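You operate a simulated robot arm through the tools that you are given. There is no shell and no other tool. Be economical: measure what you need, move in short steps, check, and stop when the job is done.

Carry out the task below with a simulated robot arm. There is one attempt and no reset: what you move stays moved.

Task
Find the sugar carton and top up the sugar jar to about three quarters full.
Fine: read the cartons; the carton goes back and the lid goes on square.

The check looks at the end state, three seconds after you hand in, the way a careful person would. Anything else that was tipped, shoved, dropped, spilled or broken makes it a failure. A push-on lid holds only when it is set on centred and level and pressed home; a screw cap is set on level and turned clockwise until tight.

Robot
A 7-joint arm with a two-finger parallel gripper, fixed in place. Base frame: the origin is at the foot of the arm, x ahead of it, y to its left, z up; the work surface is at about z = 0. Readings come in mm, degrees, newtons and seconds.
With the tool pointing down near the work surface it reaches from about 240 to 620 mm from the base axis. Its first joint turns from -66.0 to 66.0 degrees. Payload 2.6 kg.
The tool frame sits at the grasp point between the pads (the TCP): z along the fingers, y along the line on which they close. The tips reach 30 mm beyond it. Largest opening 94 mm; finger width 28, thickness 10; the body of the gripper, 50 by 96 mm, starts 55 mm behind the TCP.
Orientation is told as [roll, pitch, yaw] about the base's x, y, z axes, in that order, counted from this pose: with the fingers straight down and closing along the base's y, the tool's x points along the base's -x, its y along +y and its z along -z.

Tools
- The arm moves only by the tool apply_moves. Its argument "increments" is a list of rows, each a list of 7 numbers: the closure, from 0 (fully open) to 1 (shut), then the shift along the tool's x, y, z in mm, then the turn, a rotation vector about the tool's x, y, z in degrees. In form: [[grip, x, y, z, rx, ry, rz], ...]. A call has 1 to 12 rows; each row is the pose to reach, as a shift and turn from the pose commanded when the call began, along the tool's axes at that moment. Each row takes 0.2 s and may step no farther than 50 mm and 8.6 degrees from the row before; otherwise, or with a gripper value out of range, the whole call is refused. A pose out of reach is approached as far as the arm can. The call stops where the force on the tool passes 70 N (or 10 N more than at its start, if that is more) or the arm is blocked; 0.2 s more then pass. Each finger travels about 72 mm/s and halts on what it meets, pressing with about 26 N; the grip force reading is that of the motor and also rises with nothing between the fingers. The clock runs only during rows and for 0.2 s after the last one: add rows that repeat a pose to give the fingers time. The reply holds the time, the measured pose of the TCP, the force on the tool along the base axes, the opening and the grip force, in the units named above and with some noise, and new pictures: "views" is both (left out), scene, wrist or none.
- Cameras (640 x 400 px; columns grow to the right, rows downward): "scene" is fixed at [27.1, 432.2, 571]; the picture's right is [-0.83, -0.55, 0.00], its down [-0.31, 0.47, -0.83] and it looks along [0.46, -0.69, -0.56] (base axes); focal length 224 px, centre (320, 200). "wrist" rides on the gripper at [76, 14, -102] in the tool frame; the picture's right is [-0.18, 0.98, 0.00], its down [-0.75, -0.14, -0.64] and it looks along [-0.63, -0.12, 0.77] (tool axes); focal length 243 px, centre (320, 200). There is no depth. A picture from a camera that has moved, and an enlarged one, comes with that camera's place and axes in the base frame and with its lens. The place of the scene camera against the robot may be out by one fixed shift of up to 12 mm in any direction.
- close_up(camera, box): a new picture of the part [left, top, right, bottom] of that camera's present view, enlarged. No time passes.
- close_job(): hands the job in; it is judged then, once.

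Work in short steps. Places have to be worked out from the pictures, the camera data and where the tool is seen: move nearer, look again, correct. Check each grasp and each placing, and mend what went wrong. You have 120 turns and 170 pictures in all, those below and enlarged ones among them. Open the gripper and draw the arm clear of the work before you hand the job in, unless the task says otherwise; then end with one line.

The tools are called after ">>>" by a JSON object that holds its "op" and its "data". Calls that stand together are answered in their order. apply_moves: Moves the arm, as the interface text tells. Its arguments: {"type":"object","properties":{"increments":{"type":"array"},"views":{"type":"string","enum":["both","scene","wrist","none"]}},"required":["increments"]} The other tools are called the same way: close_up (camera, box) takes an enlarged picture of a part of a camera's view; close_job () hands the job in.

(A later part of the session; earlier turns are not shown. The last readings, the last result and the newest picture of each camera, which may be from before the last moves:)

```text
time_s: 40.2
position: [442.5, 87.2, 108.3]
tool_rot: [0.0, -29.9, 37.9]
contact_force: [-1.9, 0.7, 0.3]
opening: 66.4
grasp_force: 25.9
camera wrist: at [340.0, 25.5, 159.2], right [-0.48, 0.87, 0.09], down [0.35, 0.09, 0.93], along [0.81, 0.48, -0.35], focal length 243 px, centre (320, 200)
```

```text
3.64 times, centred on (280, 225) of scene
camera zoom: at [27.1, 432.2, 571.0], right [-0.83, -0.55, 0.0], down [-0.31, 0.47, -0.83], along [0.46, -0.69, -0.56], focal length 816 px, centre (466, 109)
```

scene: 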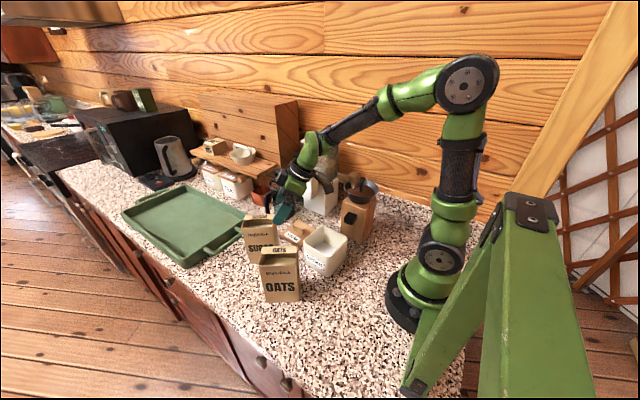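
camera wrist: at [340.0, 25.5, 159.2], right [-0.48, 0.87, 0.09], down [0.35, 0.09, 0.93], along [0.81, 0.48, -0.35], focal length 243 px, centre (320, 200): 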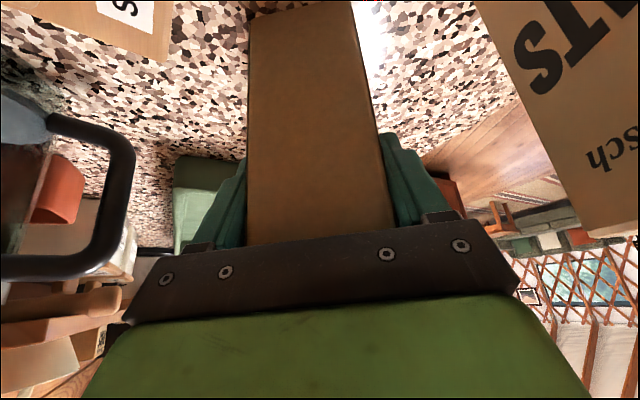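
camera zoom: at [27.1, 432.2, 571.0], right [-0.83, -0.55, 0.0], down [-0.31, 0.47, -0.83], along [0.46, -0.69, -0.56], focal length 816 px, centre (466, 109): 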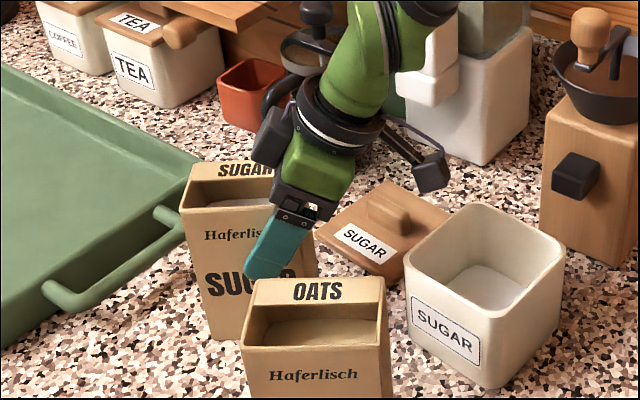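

Gripped at 66 mm; return pose noted: (442.5, 87.2, 108.3), rot (0,-30,38). I lift straight up slowly and check the hold and weight.

>>> {"op": "apply_moves", "data": {"increments": [[1, -2.5, 0, -4.3, 0, 0, 0], [1, -7.5, 0, -13, 0, 0, 0], [1, -15, 0, -26, 0, 0, 0], [1, -15, 0, -26, 0, 0, 0]], "views": "wrist"}}

>>> {"op": "close_up", "data": {"camera": "scene", "box": [220, 150, 340, 280]}}

```text
time_s: 41.2
position: [441.3, 85.7, 138.1]
tool_rot: [0.0, -29.9, 38.0]
contact_force: [0.3, -0.8, -1.9]
opening: 66.7
grasp_force: 25.9
camera wrist: at [339.5, 24.7, 188.2], right [-0.48, 0.87, 0.09], down [0.35, 0.09, 0.93], along [0.81, 0.48, -0.35], focal length 243 px, centre (320, 200)
```

wrist: 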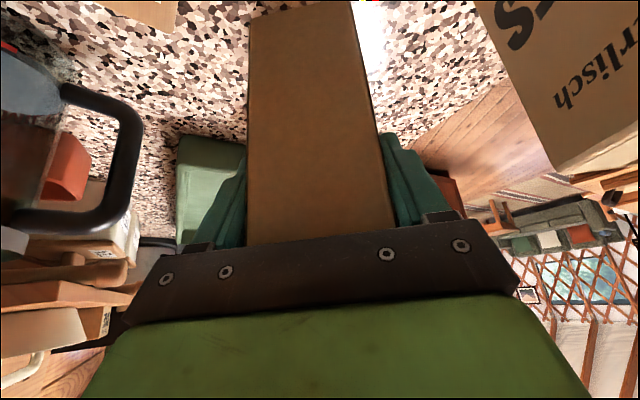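

```text
3.08 times, centred on (280, 215) of scene
camera zoom: at [27.1, 432.2, 571.0], right [-0.83, -0.55, 0.0], down [-0.31, 0.47, -0.83], along [0.46, -0.69, -0.56], focal length 690 px, centre (443, 154)
```

zoom: 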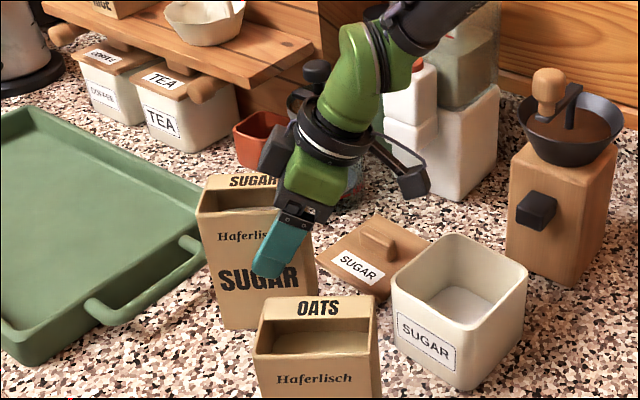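

The carton weighs little and is held firmly. The carton's bottom would sweep into the grinder on a yaw-88 pour, so another pour direction is needed. I put the carton back down and test reach empty before pouring.

>>> {"op": "apply_moves", "data": {"increments": [[1, 7.5, 0, 13, 0, 0, 0], [1, 13.5, 0, 23.4, 0, 0, 0], [1, 14.8, 0, 25.5, 0, 0, 0], [1, 14.8, 0, 25.5, 0, 0, 0]], "views": "none"}}

```text
time_s: 42.2
position: [441.6, 86.2, 107.8]
tool_rot: [0.0, -30.0, 37.9]
contact_force: [-1.1, 0.3, -0.4]
opening: 66.4
grasp_force: 25.9
```

>>> {"op": "apply_moves", "data": {"increments": [[0.6, 0, 0, 0, 0, 0, 0], [0.2, 0, 0, 0, 0, 0, 0], [0, 0, 0, 0, 0, 0, 0], [0, 0, 0, -25, 0, 0, 0], [0, 0, 0, -60, 0, 0, 0], [0, 0, 0, -105, 0, 0, 0], [0, 0, 0, -150, 0, 0, 0], [0, 0, 0, -195, 0, 0, 0], [0, 0, 0, -195, 0, 0, 0]]}}

```text
time_s: 44.2
position: [362.6, 24.1, 278.3]
tool_rot: [-0.1, -30.0, 38.0]
contact_force: [-0.8, 0.6, -0.3]
opening: 94.1
grasp_force: 0.1
camera wrist: at [260.6, -37.2, 328.5], right [-0.48, 0.87, 0.09], down [0.35, 0.09, 0.93], along [0.81, 0.48, -0.35], focal length 243 px, centre (320, 200)
```

scene: 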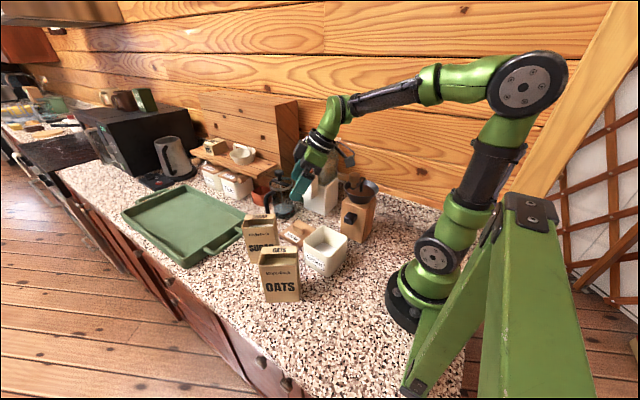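
wrist: 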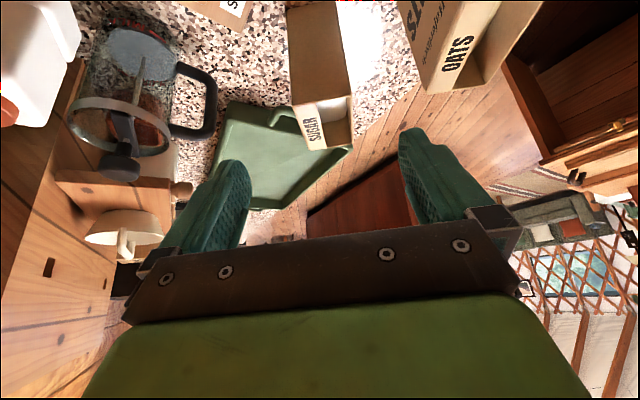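

>>> {"op": "apply_moves", "data": {"increments": [[0, 12, -1, -13, 0, 7.5, 0], [0, 25, -2, -27, 0, 15, 0], [0, 37, -4, -40, 0, 22.5, 0], [0, 49, -5, -54, 0, 30, 0], [0, 49, -5, -54, 0, 30, 0]], "views": "none"}}

>>> {"op": "apply_moves", "data": {"increments": [[0, 0, 0, 0, 0, 0, -8], [0, 0, 0, 0, 0, 0, -16], [0, 0, 0, 0, 0, 0, -24], [0, 0, 0, 0, 0, 0, -32], [0, 0, 0, 0, 0, 0, -40], [0, 0, 0, 0, 0, 0, -48], [0, 0, 0, 0, 0, 0, -56], [0, 0, 0, 0, 0, 0, -64], [0, 0, 0, 0, 0, 0, -72], [0, 0, 0, 0, 0, 0, -80], [0, 0, 0, 0, 0, 0, -87], [0, 0, 0, 0, 0, 0, -87]], "views": "scene"}}

```text
time_s: 45.4
position: [313.0, -20.3, 300.6]
tool_rot: [0.0, 0.1, 38.0]
contact_force: [0.0, -0.4, -0.4]
opening: 94.2
grasp_force: 0.0
```

```text
time_s: 48.0
position: [313.0, -20.8, 299.4]
tool_rot: [0.0, -0.1, 125.1]
contact_force: [0.4, 0.7, -0.6]
opening: 94.0
grasp_force: 0.0
```

scene: 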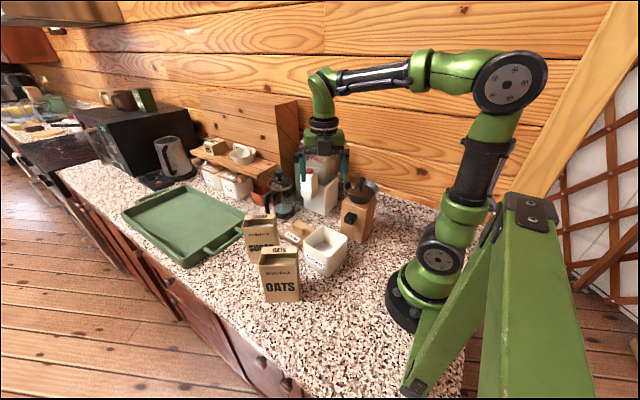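

Yaw 125 is fine. Now the tilt.

>>> {"op": "apply_moves", "data": {"increments": [[0, 0, 0, 0, 0, 8, 0], [0, 0, 0, 0, 0, 16, 0], [0, 0, 0, 0, 0, 24, 0], [0, 0, 0, 0, 0, 32, 0], [0, 0, 0, 0, 0, 40, 0], [0, 0, 0, 0, 0, 48, 0], [0, 0, 0, 0, 0, 56, 0], [0, 0, 0, 0, 0, 64, 0], [0, 0, 0, 0, 0, 72, 0], [0, 0, 0, 0, 0, 80, 0], [0, 0, 0, 0, 0, 80, 0]]}}

```text
time_s: 50.4
position: [313.0, -20.7, 299.4]
tool_rot: [-0.2, 80.1, 124.8]
contact_force: [-0.3, 0.2, 0.2]
opening: 94.2
grasp_force: 0.2
camera wrist: at [250.2, 43.1, 392.7], right [-0.82, -0.54, -0.18], down [-0.32, 0.71, -0.63], along [0.47, -0.46, -0.75], focal length 243 px, centre (320, 200)
```

scene: 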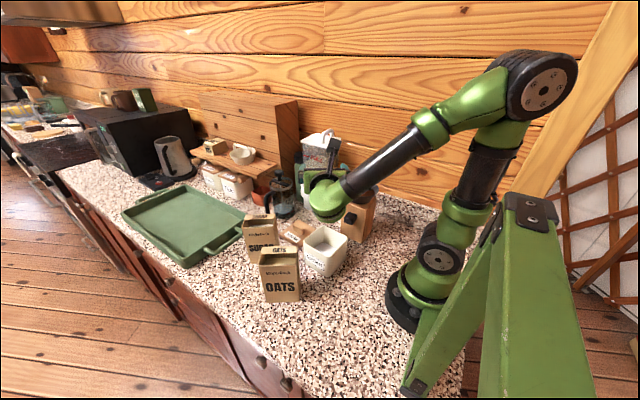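
wrist: 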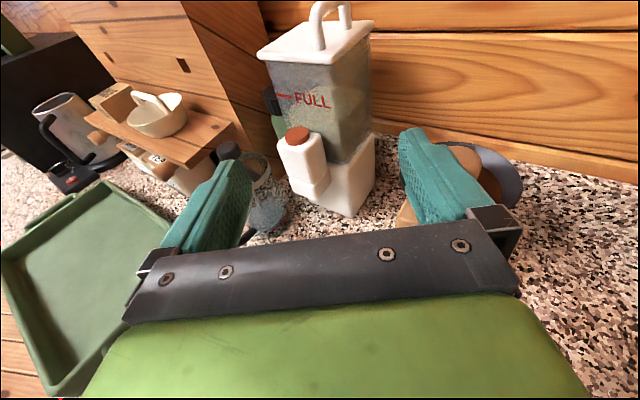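

80° at yaw 125 works with a natural posture. I check that it can also be lowered to pouring height at this tilt.

>>> {"op": "apply_moves", "data": {"increments": [[0, -25, 0, 4, 0, 0, 0], [0, -50, 0, 8.5, 0, 0, 0], [0, -75, 0, 13, 0, 0, 0], [0, -93, 0, 16, 0, 0, 0], [0, -93, 0, 16, 0, 0, 0]], "views": "scene"}}

>>> {"op": "close_up", "data": {"camera": "scene", "box": [270, 140, 410, 290]}}

```text
time_s: 51.6
position: [312.5, -20.0, 204.9]
tool_rot: [0.0, 79.9, 125.0]
contact_force: [-0.4, 0.5, 0.2]
opening: 94.0
grasp_force: 0.0
```

scene: 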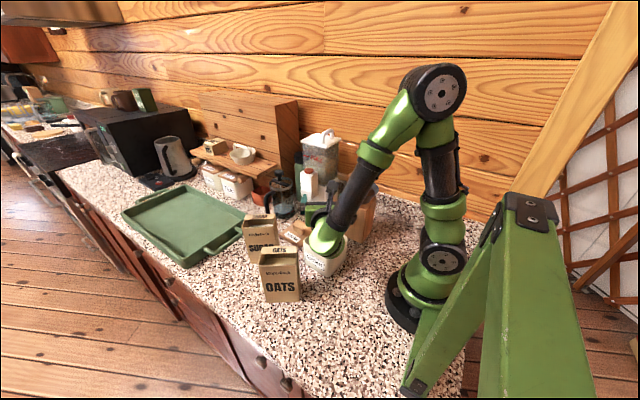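

```text
2.67 times, centred on (340, 215) of scene
camera zoom: at [27.1, 432.2, 571.0], right [-0.83, -0.55, 0.0], down [-0.31, 0.47, -0.83], along [0.46, -0.69, -0.56], focal length 598 px, centre (267, 160)
```

zoom: 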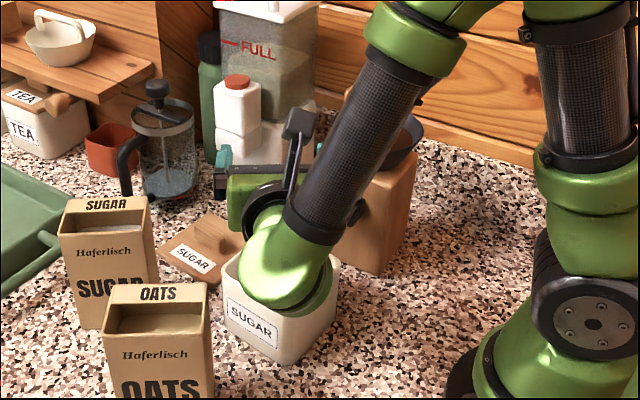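

This pose is clear. I return: up, untilt, yaw back to 38, and regrasp the carton.

>>> {"op": "apply_moves", "data": {"increments": [[0, 45, 0, -8, 0, 0, 0], [0, 93, 0, -16, 0, -8, 0], [0, 93, 0, -16, 0, -16, 0], [0, 93, 0, -16, 0, -24, 0], [0, 93, 0, -16, 0, -32, 0], [0, 93, 0, -16, 0, -40, 0], [0, 93, 0, -16, 0, -48, 0], [0, 93, 0, -16, 0, -56, 0], [0, 93, 0, -16, 0, -64, 0], [0, 93, 0, -16, 0, -72, 0], [0, 93, 0, -16, 0, -80, 0], [0, 93, 0, -16, 0, -80, 0]], "views": "none"}}

>>> {"op": "apply_moves", "data": {"increments": [[0, 0, 0, 0, 0, 0, 8], [0, 0, 0, 0, 0, 0, 16], [0, 0, 0, 0, 0, 0, 24], [0, 0, 0, 0, 0, 0, 32], [0, 0, 0, 0, 0, 0, 40], [0, 0, 0, 0, 0, 0, 48], [0, 0, 0, 0, 0, 0, 56], [0, 0, 0, 0, 0, 0, 64], [0, 0, 0, 0, 0, 0, 72], [0, 0, 0, 0, 0, 0, 80], [0, 0, 0, 0, 0, 0, 87], [0, 0, 0, 0, 0, 0, 87]], "views": "none"}}

```text
time_s: 54.2
position: [311.8, -21.0, 300.3]
tool_rot: [-0.1, -0.1, 125.0]
contact_force: [0.3, 1.0, 0.2]
opening: 94.1
grasp_force: 0.0
```

```text
time_s: 56.8
position: [313.3, -19.3, 300.4]
tool_rot: [0.0, -0.1, 37.9]
contact_force: [0.2, -0.1, 1.1]
opening: 93.9
grasp_force: 0.0
```

>>> {"op": "apply_moves", "data": {"increments": [[0, -28, 1, 24, 0, -7.5, 0], [0, -56, 2, 48, 0, -15, 0], [0, -84, 3, 72, 0, -22.5, 0], [0, -112.7, 4.5, 97, 0, -30, 0], [0, -112.7, 4.5, 97, 0, -30, 0]], "views": "wrist"}}

>>> {"op": "close_up", "data": {"camera": "wrist", "box": [240, 0, 420, 200]}}

```text
time_s: 58.0
position: [400.2, 55.3, 200.6]
tool_rot: [0.0, -30.0, 37.9]
contact_force: [0.5, 0.5, -0.5]
opening: 94.1
grasp_force: 0.0
camera wrist: at [298.8, -6.4, 252.2], right [-0.48, 0.87, 0.09], down [0.35, 0.09, 0.93], along [0.81, 0.48, -0.35], focal length 243 px, centre (320, 200)
```

wrist: 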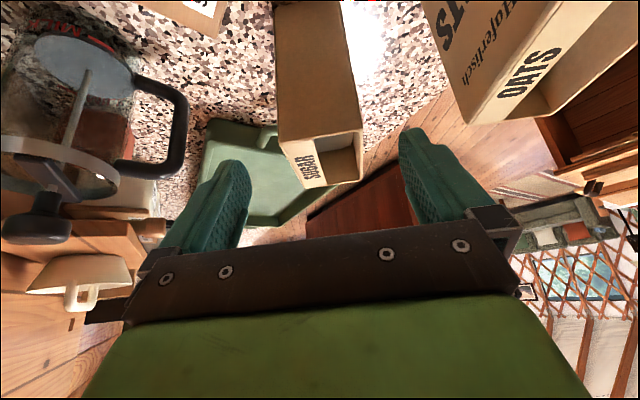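

```text
2.00 times, centred on (330, 100) of wrist
camera zoom: at [298.8, -6.4, 252.2], right [-0.48, 0.87, 0.09], down [0.35, 0.09, 0.93], along [0.81, 0.48, -0.35], focal length 485 px, centre (300, 400)
```

zoom: 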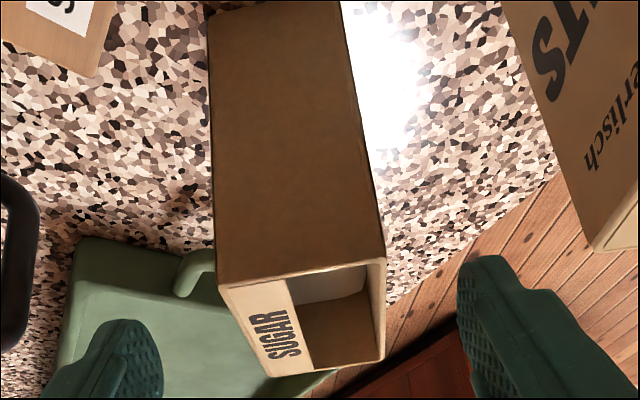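

Centred. I advance along the tool axis and grip again.

>>> {"op": "apply_moves", "data": {"increments": [[0, 0, 0, 40, 0, 0, 0], [0, 0, 0, 75, 0, 0, 0], [0, 1, 0, 95, 0, 0, 0], [0, 1, 0, 106, 0, 0, 0], [0, 1, 0, 106, 0, 0, 0], [0.4, 1, 0, 106, 0, 0, 0], [0.8, 1, 0, 106, 0, 0, 0], [1, 1, 0, 106, 0, 0, 0], [1, 1, 0, 106, 0, 0, 0]], "views": "wrist"}}

```text
time_s: 60.0
position: [440.0, 85.0, 111.5]
tool_rot: [0.0, -30.0, 37.9]
contact_force: [1.0, 0.8, -0.1]
opening: 66.3
grasp_force: 26.4
camera wrist: at [338.8, 24.0, 160.6], right [-0.48, 0.87, 0.09], down [0.35, 0.09, 0.93], along [0.81, 0.48, -0.35], focal length 243 px, centre (320, 200)
```

wrist: 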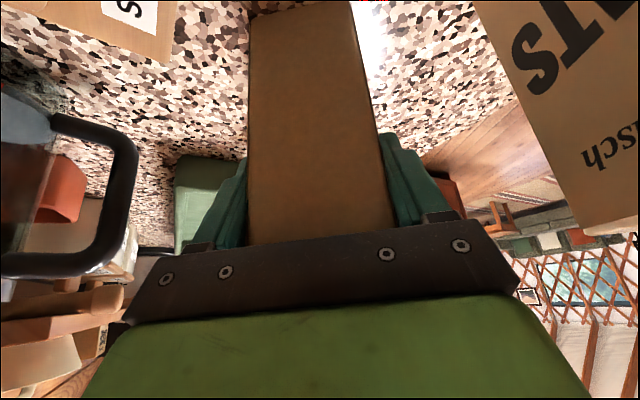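

Gripped again. I lift straight up 175 mm.

>>> {"op": "apply_moves", "data": {"increments": [[1, -2.5, 0, -4.3, 0, 0, 0], [1, -15, 0, -26, 0, 0, 0], [1, -37, 0, -64, 0, 0, 0], [1, -60, 0, -104, 0, 0, 0], [1, -80, 0, -138.5, 0, 0, 0], [1, -87.5, 0, -151.5, 0, 0, 0], [1, -87.5, 0, -151.5, 0, 0, 0], [1, -87.5, 0, -151.5, 0, 0, 0]], "views": "scene"}}

```text
time_s: 61.8
position: [441.0, 83.3, 285.3]
tool_rot: [0.0, -30.0, 37.9]
contact_force: [-0.4, 0.6, -2.4]
opening: 66.2
grasp_force: 26.4
```

scene: 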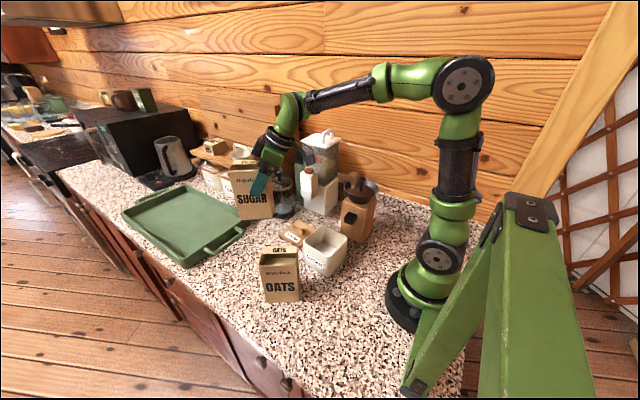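

Held well. Now I carry the level carton over to the pour start point while yawing to 125° about the vertical.

>>> {"op": "apply_moves", "data": {"increments": [[1, 12.6, -3.9, -7.3, -3.96, 0, -6.85], [1, 25.2, -7.9, -14.6, -7.9, 0, -13.7], [1, 37.9, -11.8, -21.8, -11.86, 0, -20.55], [1, 50.5, -15.7, -29.1, -15.8, 0, -27.4], [1, 63.1, -19.7, -36.4, -19.8, 0, -34.25], [1, 75.7, -23.6, -43.7, -23.7, 0, -41.1], [1, 88.3, -27.6, -51, -27.7, 0, -47.95], [1, 101, -31.5, -58.3, -31.6, 0, -54.8], [1, 113.6, -35.4, -65.5, -35.6, 0, -61.65], [1, 126.2, -39.4, -72.8, -39.5, 0, -68.5], [1, 138.8, -43.3, -80.1, -43.5, 0, -75.35], [1, 138.8, -43.3, -80.1, -43.5, 0, -75.35]]}}

```text
time_s: 64.4
position: [340.2, -48.1, 286.4]
tool_rot: [0.0, -30.0, 125.1]
contact_force: [0.5, -0.4, -2.7]
opening: 66.3
grasp_force: 26.5
camera wrist: at [396.3, -151.5, 336.2], right [-0.9, -0.43, 0.09], down [-0.07, 0.35, 0.93], along [-0.44, 0.83, -0.35], focal length 243 px, centre (320, 200)
```

scene: 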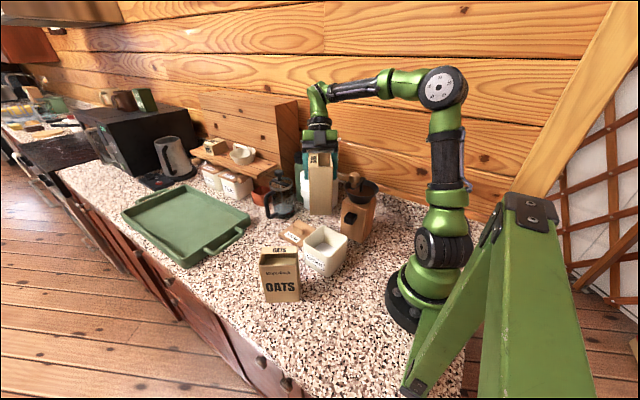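
wrist: 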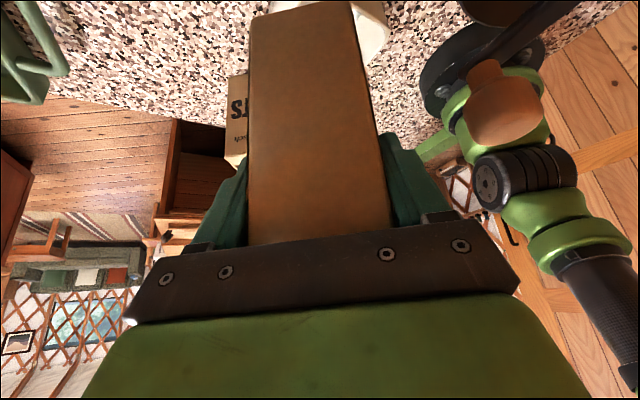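

In position. I tilt in place by 30° (still well before pouring) and look into the carton from the scene camera.

>>> {"op": "apply_moves", "data": {"increments": [[1, 0, 0, 0, 0, 7.5, 0], [1, 0, 0, 0, 0, 15, 0], [1, 0, 0, 0, 0, 22.5, 0], [1, 0, 0, 0, 0, 30, 0], [1, 0, 0, 0, 0, 30, 0]], "views": "none"}}

>>> {"op": "close_up", "data": {"camera": "scene", "box": [270, 120, 390, 280]}}

```text
time_s: 65.6
position: [340.9, -47.6, 285.1]
tool_rot: [-0.1, 0.1, 125.0]
contact_force: [-0.5, -0.5, -2.7]
opening: 66.2
grasp_force: 25.7
```

```text
2.50 times, centred on (330, 200) of scene
camera zoom: at [27.1, 432.2, 571.0], right [-0.83, -0.55, 0.0], down [-0.31, 0.47, -0.83], along [0.46, -0.69, -0.56], focal length 561 px, centre (295, 200)
```

zoom: 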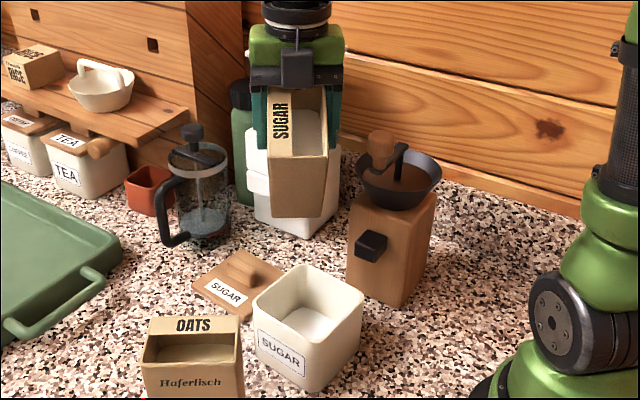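

No spill and the level is visible below the lip. I lower while tilting to 45°, with the lip above the jar centre, and check.

>>> {"op": "apply_moves", "data": {"increments": [[1, 0, 0, 40, 0, 5, 0], [1, 0, 0, 70, 0, 10, 0], [1, 0, 0, 85, 0, 15, 0], [1, 0, 0, 85, 0, 15, 0]], "views": "wrist"}}

>>> {"op": "close_up", "data": {"camera": "scene", "box": [270, 150, 380, 290]}}

```text
time_s: 66.6
position: [341.7, -46.6, 199.6]
tool_rot: [0.0, 15.1, 125.0]
contact_force: [-0.4, 1.0, -2.7]
opening: 66.2
grasp_force: 25.3
camera wrist: at [356.2, -94.3, 318.2], right [-0.91, -0.42, -0.05], down [-0.4, 0.81, 0.42], along [-0.14, 0.4, -0.9], focal length 243 px, centre (320, 200)
```

wrist: 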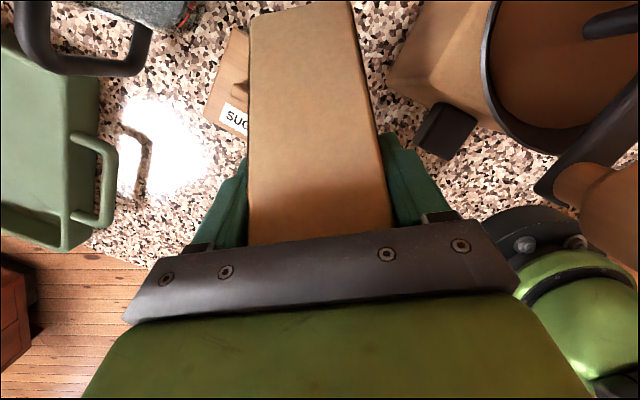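

```text
2.86 times, centred on (325, 220) of scene
camera zoom: at [27.1, 432.2, 571.0], right [-0.83, -0.55, 0.0], down [-0.31, 0.47, -0.83], along [0.46, -0.69, -0.56], focal length 641 px, centre (306, 143)
```

zoom: 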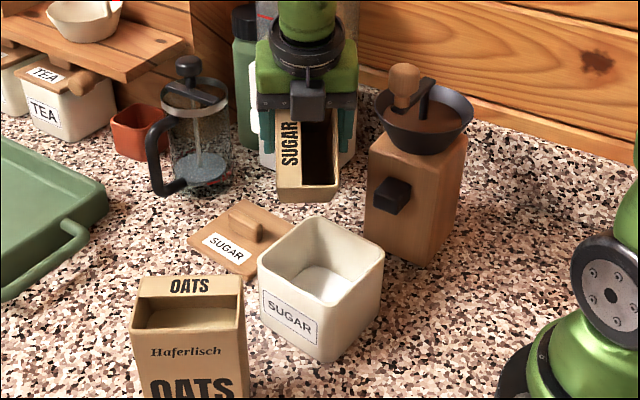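

No flow yet at 45°; the lip is above the jar's middle with the grinder clear. I tilt on to 60°.

>>> {"op": "apply_moves", "data": {"increments": [[1, -3, 0, 4, 0, 5, 0], [1, -6, 0, 9, 0, 10, 0], [1, -9.7, 0, 12.9, 0, 15, 0], [1, -9.7, 0, 12.9, 0, 15, 0]], "views": "none"}}

>>> {"op": "close_up", "data": {"camera": "scene", "box": [270, 160, 380, 290]}}

```text
time_s: 67.6
position: [337.2, -42.8, 185.1]
tool_rot: [0.0, 30.1, 125.0]
contact_force: [0.2, 0.2, -3.6]
opening: 66.1
grasp_force: 25.3
```

```text
3.08 times, centred on (325, 225) of scene
camera zoom: at [27.1, 432.2, 571.0], right [-0.83, -0.55, 0.0], down [-0.31, 0.47, -0.83], along [0.46, -0.69, -0.56], focal length 690 px, centre (305, 123)
```

zoom: 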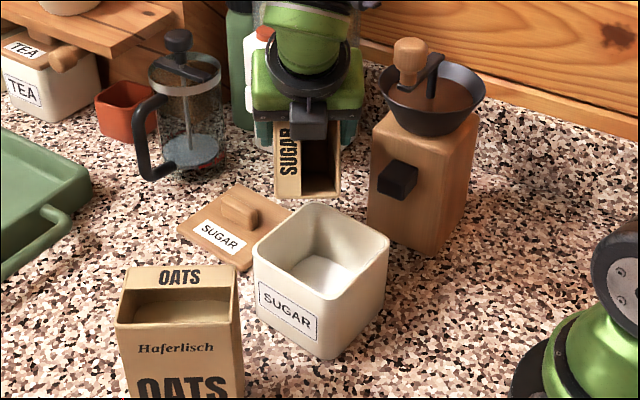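

>>> {"op": "apply_moves", "data": {"increments": [[1, -2.3, 0, -1.3, 0, 4, 0], [1, -4.6, 0, -2.7, 0, 8, 0], [1, -6.9, 0, -4, 0, 12, 0], [1, -6.9, 0, -4, 0, 12, 0]], "views": "none"}}

>>> {"op": "close_up", "data": {"camera": "scene", "box": [280, 170, 380, 280]}}

```text
time_s: 68.6
position: [331.4, -35.8, 185.8]
tool_rot: [-0.1, 42.0, 125.1]
contact_force: [0.1, 0.7, -3.4]
opening: 66.4
grasp_force: 25.7
```

```text
3.64 times, centred on (330, 225) of scene
camera zoom: at [27.1, 432.2, 571.0], right [-0.83, -0.55, 0.0], down [-0.31, 0.47, -0.83], along [0.46, -0.69, -0.56], focal length 816 px, centre (284, 109)
```

zoom: 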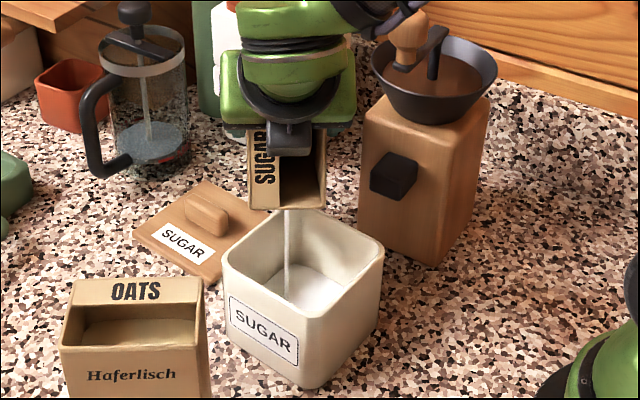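

Sugar is flowing in a thin stream into the jar. I nudge 5 mm toward the jar's centre and hold while it pours.

>>> {"op": "apply_moves", "data": {"increments": [[1, 0, 5, 0, 0, 0, 0], [1, 0, 5, 0, 0, 0, 0], [1, 0, 5, 0, 0, 0, 0], [1, 0, 5, 0, 0, 0, 0], [1, 0, 5, 0, 0, 0, 0], [1, 0, 5, 0, 0, 0, 0]], "views": "none"}}

>>> {"op": "close_up", "data": {"camera": "scene", "box": [280, 170, 380, 280]}}

```text
time_s: 70.0
position: [329.7, -39.3, 186.9]
tool_rot: [0.1, 42.0, 125.0]
contact_force: [-0.3, -0.3, -3.5]
opening: 66.3
grasp_force: 26.3
```

```text
3.64 times, centred on (330, 225) of scene
camera zoom: at [27.1, 432.2, 571.0], right [-0.83, -0.55, 0.0], down [-0.31, 0.47, -0.83], along [0.46, -0.69, -0.56], focal length 816 px, centre (284, 109)
```

zoom: 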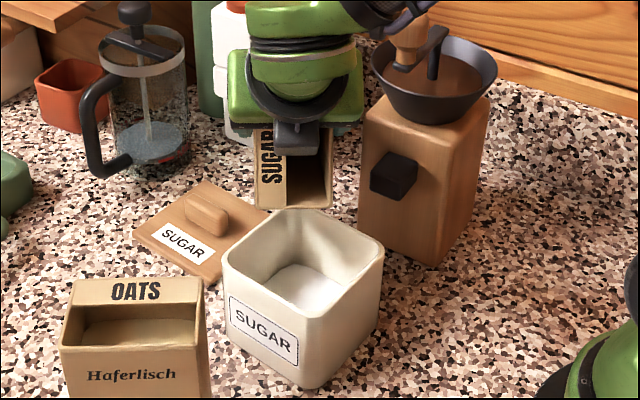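

The flow stops by itself at this angle, so the amount follows the tilt. I go on in small tilt steps, 6° more.

>>> {"op": "apply_moves", "data": {"increments": [[1, -2, 0, -1.6, 0, 3, 0], [1, -3.7, 0, -3.3, 0, 6, 0], [1, -3.7, 0, -3.3, 0, 6, 0], [1, -3.7, 0, -3.3, 0, 6, 0], [1, -3.7, 0, -3.3, 0, 6, 0], [1, -3.7, 0, -3.3, 0, 6, 0], [1, -3.7, 0, -3.3, 0, 6, 0]], "views": "none"}}

>>> {"op": "close_up", "data": {"camera": "scene", "box": [280, 170, 380, 280]}}

```text
time_s: 71.6
position: [324.8, -35.1, 185.6]
tool_rot: [0.0, 48.0, 124.9]
contact_force: [0.3, 0.8, -3.9]
opening: 66.3
grasp_force: 25.9
```

```text
3.64 times, centred on (330, 225) of scene
camera zoom: at [27.1, 432.2, 571.0], right [-0.83, -0.55, 0.0], down [-0.31, 0.47, -0.83], along [0.46, -0.69, -0.56], focal length 816 px, centre (284, 109)
```

zoom: 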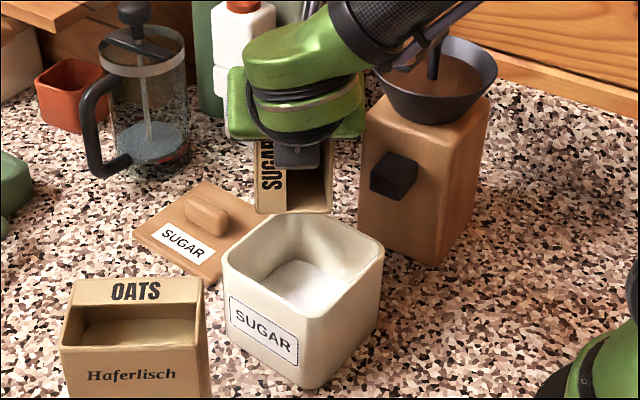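

>>> {"op": "apply_moves", "data": {"increments": [[1, -1.4, 0, -1.5, 0, 3, 0], [1, -2.7, 0, -3, 0, 6, 0], [1, -2.7, 0, -3, 0, 6, 0], [1, -2.7, 0, -3, 0, 6, 0], [1, -2.7, 0, -3, 0, 6, 0], [1, -2.7, 0, -3, 0, 6, 0], [1, -2.7, 0, -3, 0, 6, 0]], "views": "none"}}

>>> {"op": "close_up", "data": {"camera": "scene", "box": [280, 170, 380, 280]}}

```text
time_s: 73.2
position: [324.2, -31.6, 186.8]
tool_rot: [0.0, 54.1, 125.0]
contact_force: [0.4, -0.1, -2.7]
opening: 66.4
grasp_force: 25.9
```

```text
3.64 times, centred on (330, 225) of scene
camera zoom: at [27.1, 432.2, 571.0], right [-0.83, -0.55, 0.0], down [-0.31, 0.47, -0.83], along [0.46, -0.69, -0.56], focal length 816 px, centre (284, 109)
```

zoom: 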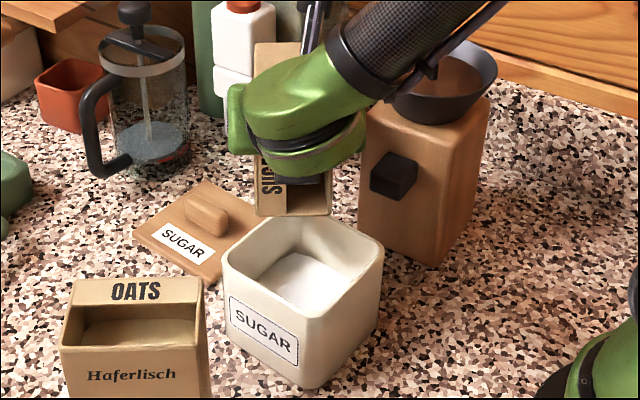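

The level is rising steadily. I continue with 6° more.

>>> {"op": "apply_moves", "data": {"increments": [[1, -0.3, 0, -3, 0, 3, 0], [1, -0.5, 0, -5.8, 0, 6, 0], [1, -0.5, 0, -5.8, 0, 6, 0], [1, -0.5, 0, -5.8, 0, 6, 0], [1, -0.5, 0, -5.8, 0, 6, 0], [1, -0.5, 0, -5.8, 0, 6, 0], [1, -0.5, 0, -5.8, 0, 6, 0]], "views": "none"}}

>>> {"op": "close_up", "data": {"camera": "scene", "box": [280, 170, 380, 280]}}

```text
time_s: 74.8
position: [319.7, -27.5, 187.6]
tool_rot: [0.1, 60.0, 125.0]
contact_force: [0.5, 0.1, -3.3]
opening: 66.3
grasp_force: 26.1
```

```text
3.64 times, centred on (330, 225) of scene
camera zoom: at [27.1, 432.2, 571.0], right [-0.83, -0.55, 0.0], down [-0.31, 0.47, -0.83], along [0.46, -0.69, -0.56], focal length 816 px, centre (284, 109)
```

zoom: 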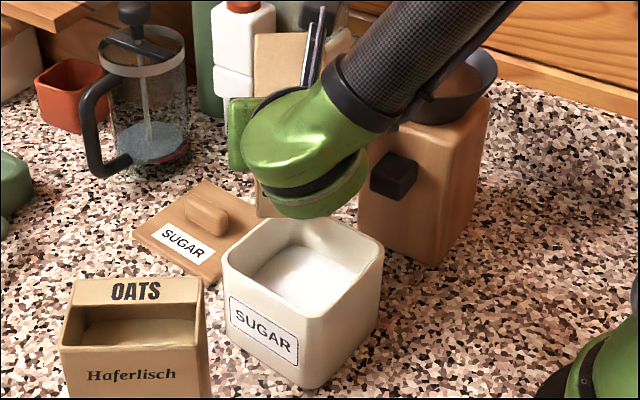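

>>> {"op": "apply_moves", "data": {"increments": [[1, 0, 0, -2, 0, 2, 0], [1, 0, 0, -4, 0, 4, 0], [1, 0, 0, -4, 0, 4, 0], [1, 0, 0, -4, 0, 4, 0], [1, 0, 0, -4, 0, 4, 0], [1, 0, 0, -4, 0, 4, 0], [1, 0, 0, -4, 0, 4, 0]], "views": "none"}}

>>> {"op": "close_up", "data": {"camera": "scene", "box": [300, 210, 350, 270]}}

```text
time_s: 76.4
position: [317.5, -25.8, 190.3]
tool_rot: [0.1, 64.0, 125.0]
contact_force: [0.2, -0.4, -1.8]
opening: 66.3
grasp_force: 26.1
```

```text
6.67 times, centred on (325, 240) of scene
camera zoom: at [27.1, 432.2, 571.0], right [-0.83, -0.55, 0.0], down [-0.31, 0.47, -0.83], along [0.46, -0.69, -0.56], focal length 1495 px, centre (287, -67)
```

zoom: 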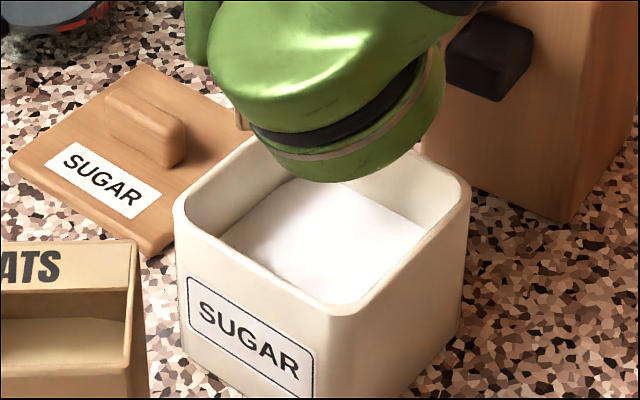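

The surface now sits about 27 mm below the rim, roughly 70 %. I add 3° more.

>>> {"op": "apply_moves", "data": {"increments": [[1, 0, 0, -1.5, 0, 1.5, 0], [1, 0, 0, -3, 0, 3, 0], [1, 0, 0, -3, 0, 3, 0], [1, 0, 0, -3, 0, 3, 0], [1, 0, 0, -3, 0, 3, 0], [1, 0, 0, -3, 0, 3, 0]], "views": "none"}}

>>> {"op": "close_up", "data": {"camera": "scene", "box": [300, 210, 350, 270]}}

```text
time_s: 77.8
position: [315.9, -23.6, 190.8]
tool_rot: [0.0, 66.9, 125.0]
contact_force: [0.5, 0.5, -2.8]
opening: 66.2
grasp_force: 25.4
```

```text
6.67 times, centred on (325, 240) of scene
camera zoom: at [27.1, 432.2, 571.0], right [-0.83, -0.55, 0.0], down [-0.31, 0.47, -0.83], along [0.46, -0.69, -0.56], focal length 1495 px, centre (287, -67)
```

zoom: 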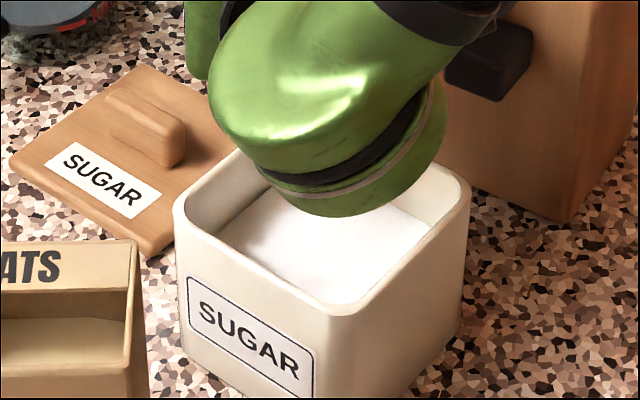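

I tilt back about 24° to stop and see the whole jar.

>>> {"op": "apply_moves", "data": {"increments": [[1, 3, 0, 3, 0, -6, 0], [1, 5, 0, 6, 0, -12, 0], [1, 8, 0, 9, 0, -18, 0], [1, 10, 0, 11, 0, -24, 0], [1, 10, 0, 11, 0, -24, 0]], "views": "none"}}

>>> {"op": "close_up", "data": {"camera": "scene", "box": [300, 210, 350, 270]}}

```text
time_s: 79.0
position: [325.0, -35.9, 196.9]
tool_rot: [-0.2, 42.8, 125.0]
contact_force: [0.1, 0.4, -2.0]
opening: 66.5
grasp_force: 26.2
```

```text
6.67 times, centred on (325, 240) of scene
camera zoom: at [27.1, 432.2, 571.0], right [-0.83, -0.55, 0.0], down [-0.31, 0.47, -0.83], along [0.46, -0.69, -0.56], focal length 1495 px, centre (287, -67)
```

zoom: 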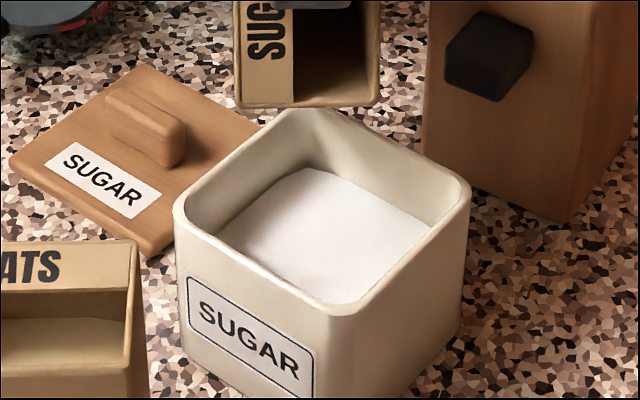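

Computed from the corner rays, the level is at z≈60 with the rim at ≈91, i.e. about 64 %. I tilt again and a bit further, to ~103°.

>>> {"op": "apply_moves", "data": {"increments": [[1, -4, 0, -2, 0, 6, 0], [1, -8, 0, -4, 0, 12, 0], [1, -11, 0, -6, 0, 18, 0], [1, -14, 0, -8, 0, 24, 0], [1, -15, 0, -9.4, 0, 27, 0], [1, -15, 0, -9.4, 0, 30, 0], [1, -15, 0, -9.4, 0, 30, 0], [1, -15, 0, -9.4, 0, 30, 0], [1, -15, 0, -9.4, 0, 30, 0], [1, -15, 0, -9.4, 0, 30, 0]], "views": "none"}}

>>> {"op": "close_up", "data": {"camera": "scene", "box": [300, 210, 350, 270]}}

```text
time_s: 81.2
position: [315.0, -20.1, 193.1]
tool_rot: [0.0, 73.1, 125.1]
contact_force: [-0.2, 0.7, -2.9]
opening: 66.2
grasp_force: 25.7
```

```text
6.67 times, centred on (325, 240) of scene
camera zoom: at [27.1, 432.2, 571.0], right [-0.83, -0.55, 0.0], down [-0.31, 0.47, -0.83], along [0.46, -0.69, -0.56], focal length 1495 px, centre (287, -67)
```

zoom: 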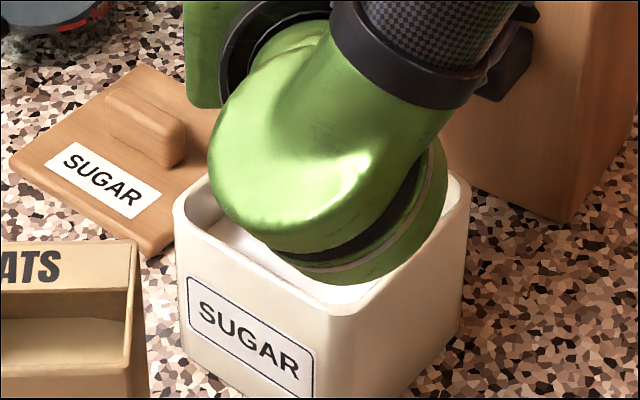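

>>> {"op": "apply_moves", "data": {"increments": [[1, 0, 0, 5, 0, -6, 0], [1, 1, 0, 9, 0, -12, 0], [1, 3, 0, 13, 0, -18, 0], [1, 5, 0, 17, 0, -24, 0], [1, 6, 0, 18, 0, -30, 0], [1, 6, 0, 18, 0, -30, 0]], "views": "none"}}

>>> {"op": "close_up", "data": {"camera": "scene", "box": [300, 210, 350, 270]}}

```text
time_s: 82.6
position: [325.2, -35.9, 193.8]
tool_rot: [0.0, 42.9, 124.9]
contact_force: [-0.3, -0.3, -1.8]
opening: 66.2
grasp_force: 26.3
```

```text
6.67 times, centred on (325, 240) of scene
camera zoom: at [27.1, 432.2, 571.0], right [-0.83, -0.55, 0.0], down [-0.31, 0.47, -0.83], along [0.46, -0.69, -0.56], focal length 1495 px, centre (287, -67)
```

zoom: 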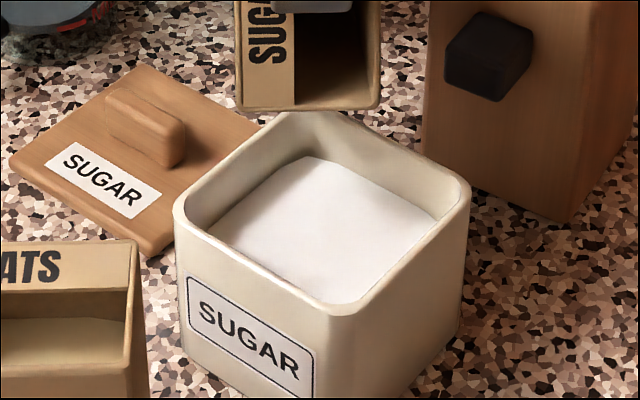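

The level rose ~7 mm to about 69 %. One slightly further tilt (~106°) should bring it to about three quarters.

>>> {"op": "apply_moves", "data": {"increments": [[1, -4, 0, -2, 0, 6, 0], [1, -8, 0, -4, 0, 12, 0], [1, -11, 0, -6, 0, 18, 0], [1, -14, 0, -8, 0, 24, 0], [1, -15, 0, -10, 0, 30, 0], [1, -14, 0, -12, 0, 33.5, 0], [1, -14, 0, -12, 0, 33.5, 0], [1, -14, 0, -12, 0, 33.5, 0], [1, -14, 0, -12, 0, 33.5, 0]], "views": "none"}}

>>> {"op": "apply_moves", "data": {"increments": [[1, 0, 0, 5, 0, -6, 0], [1, 1, 0, 9, 0, -12, 0], [1, 3, 0, 13, 0, -18, 0], [1, 5, 0, 17, 0, -24, 0], [1, 6, 0, 19, 0, -30, 0], [1, 6, 0, 19, 0, -33.5, 0], [1, 6, 0, 19, 0, -33.5, 0]], "views": "none"}}

>>> {"op": "close_up", "data": {"camera": "scene", "box": [300, 210, 350, 270]}}

```text
time_s: 84.6
position: [315.1, -21.3, 194.2]
tool_rot: [0.0, 76.5, 125.0]
contact_force: [0.0, 0.1, -2.9]
opening: 66.2
grasp_force: 26.4
```

```text
time_s: 86.2
position: [326.5, -37.6, 195.0]
tool_rot: [0.0, 42.9, 125.0]
contact_force: [0.4, 0.5, -3.4]
opening: 66.3
grasp_force: 26.0
```

```text
6.67 times, centred on (325, 240) of scene
camera zoom: at [27.1, 432.2, 571.0], right [-0.83, -0.55, 0.0], down [-0.31, 0.47, -0.83], along [0.46, -0.69, -0.56], focal length 1495 px, centre (287, -67)
```

zoom: 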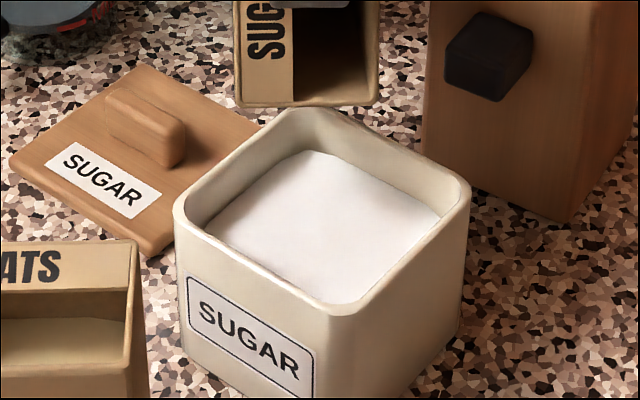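

The surface is about 22 mm below the rim, roughly three quarters. I bring the carton upright, rising clear of the jar.

>>> {"op": "apply_moves", "data": {"increments": [[1, 10.5, 0, -3.9, 0, -7, 0], [1, 25.8, 0, -10.1, 0, -14, 0], [1, 45, 0, -26.3, 0, -21, 0], [1, 67.8, 0, -46.2, 0, -28, 0], [1, 75.9, 0, -55, 0, -36, 0], [1, 75.9, 0, -55, 0, -43, 0], [1, 75.9, 0, -55, 0, -51, 0], [1, 75.9, 0, -55, 0, -58, 0], [1, 75.9, 0, -55, 0, -66, 0], [1, 75.9, 0, -55, 0, -73, 0], [1, 75.9, 0, -55, 0, -73, 0]]}}

>>> {"op": "close_up", "data": {"camera": "scene", "box": [260, 130, 380, 290]}}

```text
time_s: 88.6
position: [336.7, -52.2, 286.9]
tool_rot: [0.0, -30.2, 125.0]
contact_force: [0.7, 0.0, -3.1]
opening: 66.5
grasp_force: 25.8
camera wrist: at [391.9, -156.7, 337.1], right [-0.9, -0.43, 0.09], down [-0.07, 0.35, 0.93], along [-0.44, 0.83, -0.35], focal length 243 px, centre (320, 200)
```

scene: 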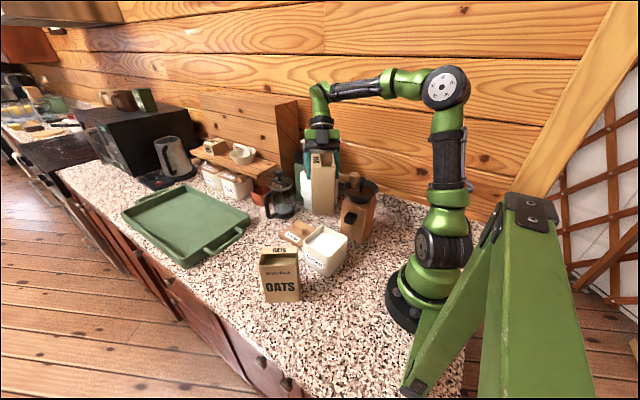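
wrist: 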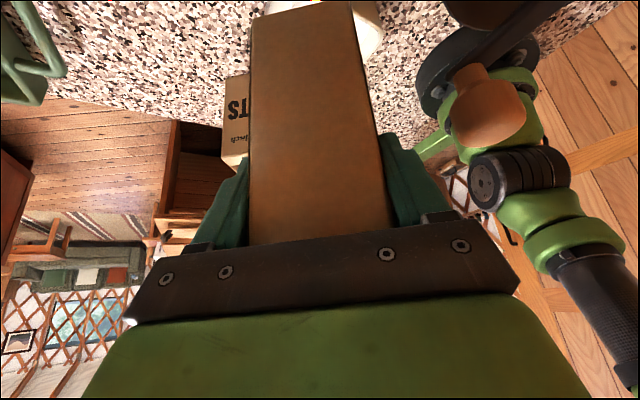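

```text
2.50 times, centred on (320, 210) of scene
camera zoom: at [27.1, 432.2, 571.0], right [-0.83, -0.55, 0.0], down [-0.31, 0.47, -0.83], along [0.46, -0.69, -0.56], focal length 561 px, centre (320, 175)
```

zoom: 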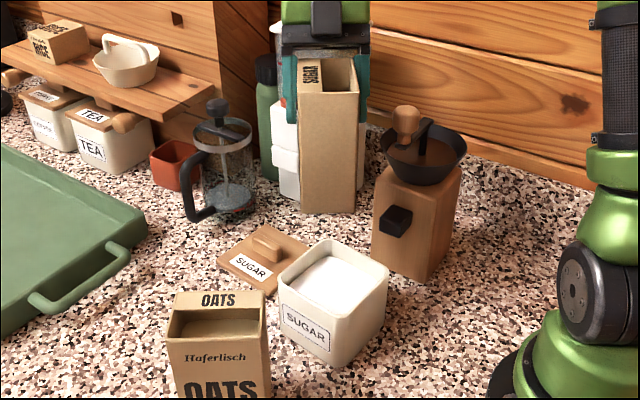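

Nothing spilled and the carton has not slipped. I carry it back with the reverse yaw to above its original place.

>>> {"op": "apply_moves", "data": {"increments": [[1, -4.1, -14.9, 2.4, 3.96, 0, 6.85], [1, -8.1, -29.7, 4.7, 7.9, 0, 13.7], [1, -12.2, -44.6, 7.1, 11.86, 0, 20.55], [1, -16.3, -59.5, 9.4, 15.8, 0, 27.4], [1, -20.4, -74.4, 11.8, 19.8, 0, 34.25], [1, -24.4, -89.2, 14.1, 23.7, 0, 41.1], [1, -28.5, -104.1, 16.5, 27.7, 0, 47.95], [1, -32.6, -119, 18.8, 31.6, 0, 54.8], [1, -36.7, -133.9, 21.2, 35.6, 0, 61.65], [1, -40.7, -148.7, 23.5, 39.5, 0, 68.5], [1, -44.8, -163.6, 25.9, 43.5, 0, 75.35], [1, -44.8, -163.6, 25.9, 43.5, 0, 75.35]], "views": "none"}}

```text
time_s: 91.2
position: [441.7, 84.0, 287.1]
tool_rot: [-0.1, -30.0, 37.8]
contact_force: [0.0, -0.2, -2.7]
opening: 66.0
grasp_force: 25.8
```

Back above its place. I descend 168 mm and look.

>>> {"op": "apply_moves", "data": {"increments": [[1, 21, 0, 36.4, 0, 0, 0], [1, 42, 0, 72.7, 0, 0, 0], [1, 63, 0, 109, 0, 0, 0], [1, 78, 0, 135, 0, 0, 0], [1, 84, 0, 145.5, 0, 0, 0], [1, 84, 0, 145.5, 0, 0, 0]], "views": "wrist"}}

>>> {"op": "close_up", "data": {"camera": "scene", "box": [220, 170, 340, 280]}}

```text
time_s: 92.6
position: [441.2, 83.3, 116.9]
tool_rot: [-0.1, -30.0, 38.0]
contact_force: [0.4, 0.1, -2.6]
opening: 66.2
grasp_force: 26.6
camera wrist: at [339.2, 22.6, 168.1], right [-0.48, 0.87, 0.09], down [0.35, 0.09, 0.93], along [0.81, 0.48, -0.35], focal length 243 px, centre (320, 200)
```

wrist: 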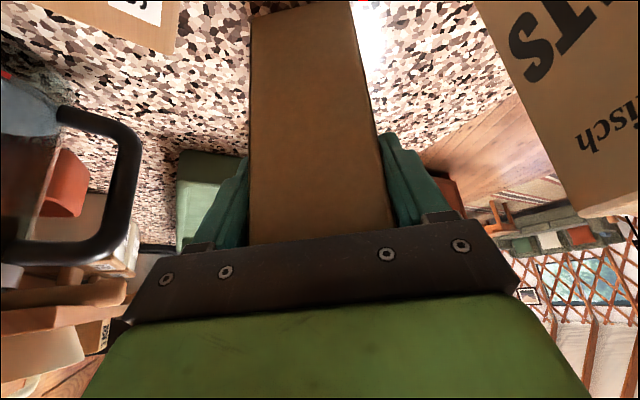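

```text
3.64 times, centred on (280, 225) of scene
camera zoom: at [27.1, 432.2, 571.0], right [-0.83, -0.55, 0.0], down [-0.31, 0.47, -0.83], along [0.46, -0.69, -0.56], focal length 816 px, centre (466, 109)
```

zoom: 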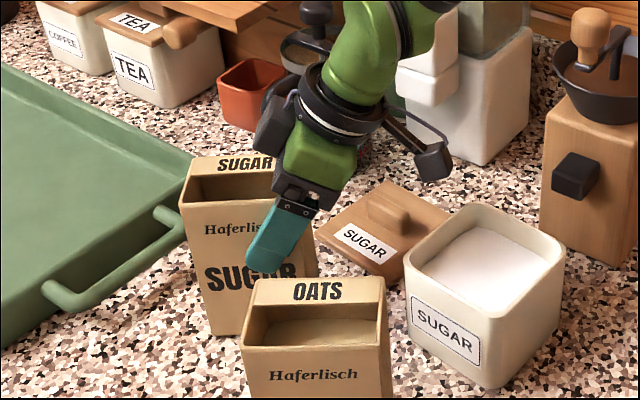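

I lower in small steps, watching for the weight to be taken by the counter.

>>> {"op": "apply_moves", "data": {"increments": [[1, 1.5, 0, 2.6, 0, 0, 0], [1, 2.5, 0, 4.3, 0, 0, 0], [1, 2.5, 0, 4.3, 0, 0, 0]], "views": "none"}}

```text
time_s: 93.4
position: [441.3, 82.7, 113.9]
tool_rot: [0.0, -30.0, 38.0]
contact_force: [-0.7, -0.3, -3.0]
opening: 66.3
grasp_force: 25.7
```

>>> {"op": "apply_moves", "data": {"increments": [[1, 0.7, 0, 1.3, 0, 0, 0], [1, 1.2, 0, 2.1, 0, 0, 0], [1, 1.2, 0, 2.1, 0, 0, 0]], "views": "none"}}

```text
time_s: 94.2
position: [441.8, 84.1, 113.1]
tool_rot: [-0.1, -30.2, 38.1]
contact_force: [-8.4, -0.7, 21.8]
opening: 66.2
grasp_force: 25.4
```

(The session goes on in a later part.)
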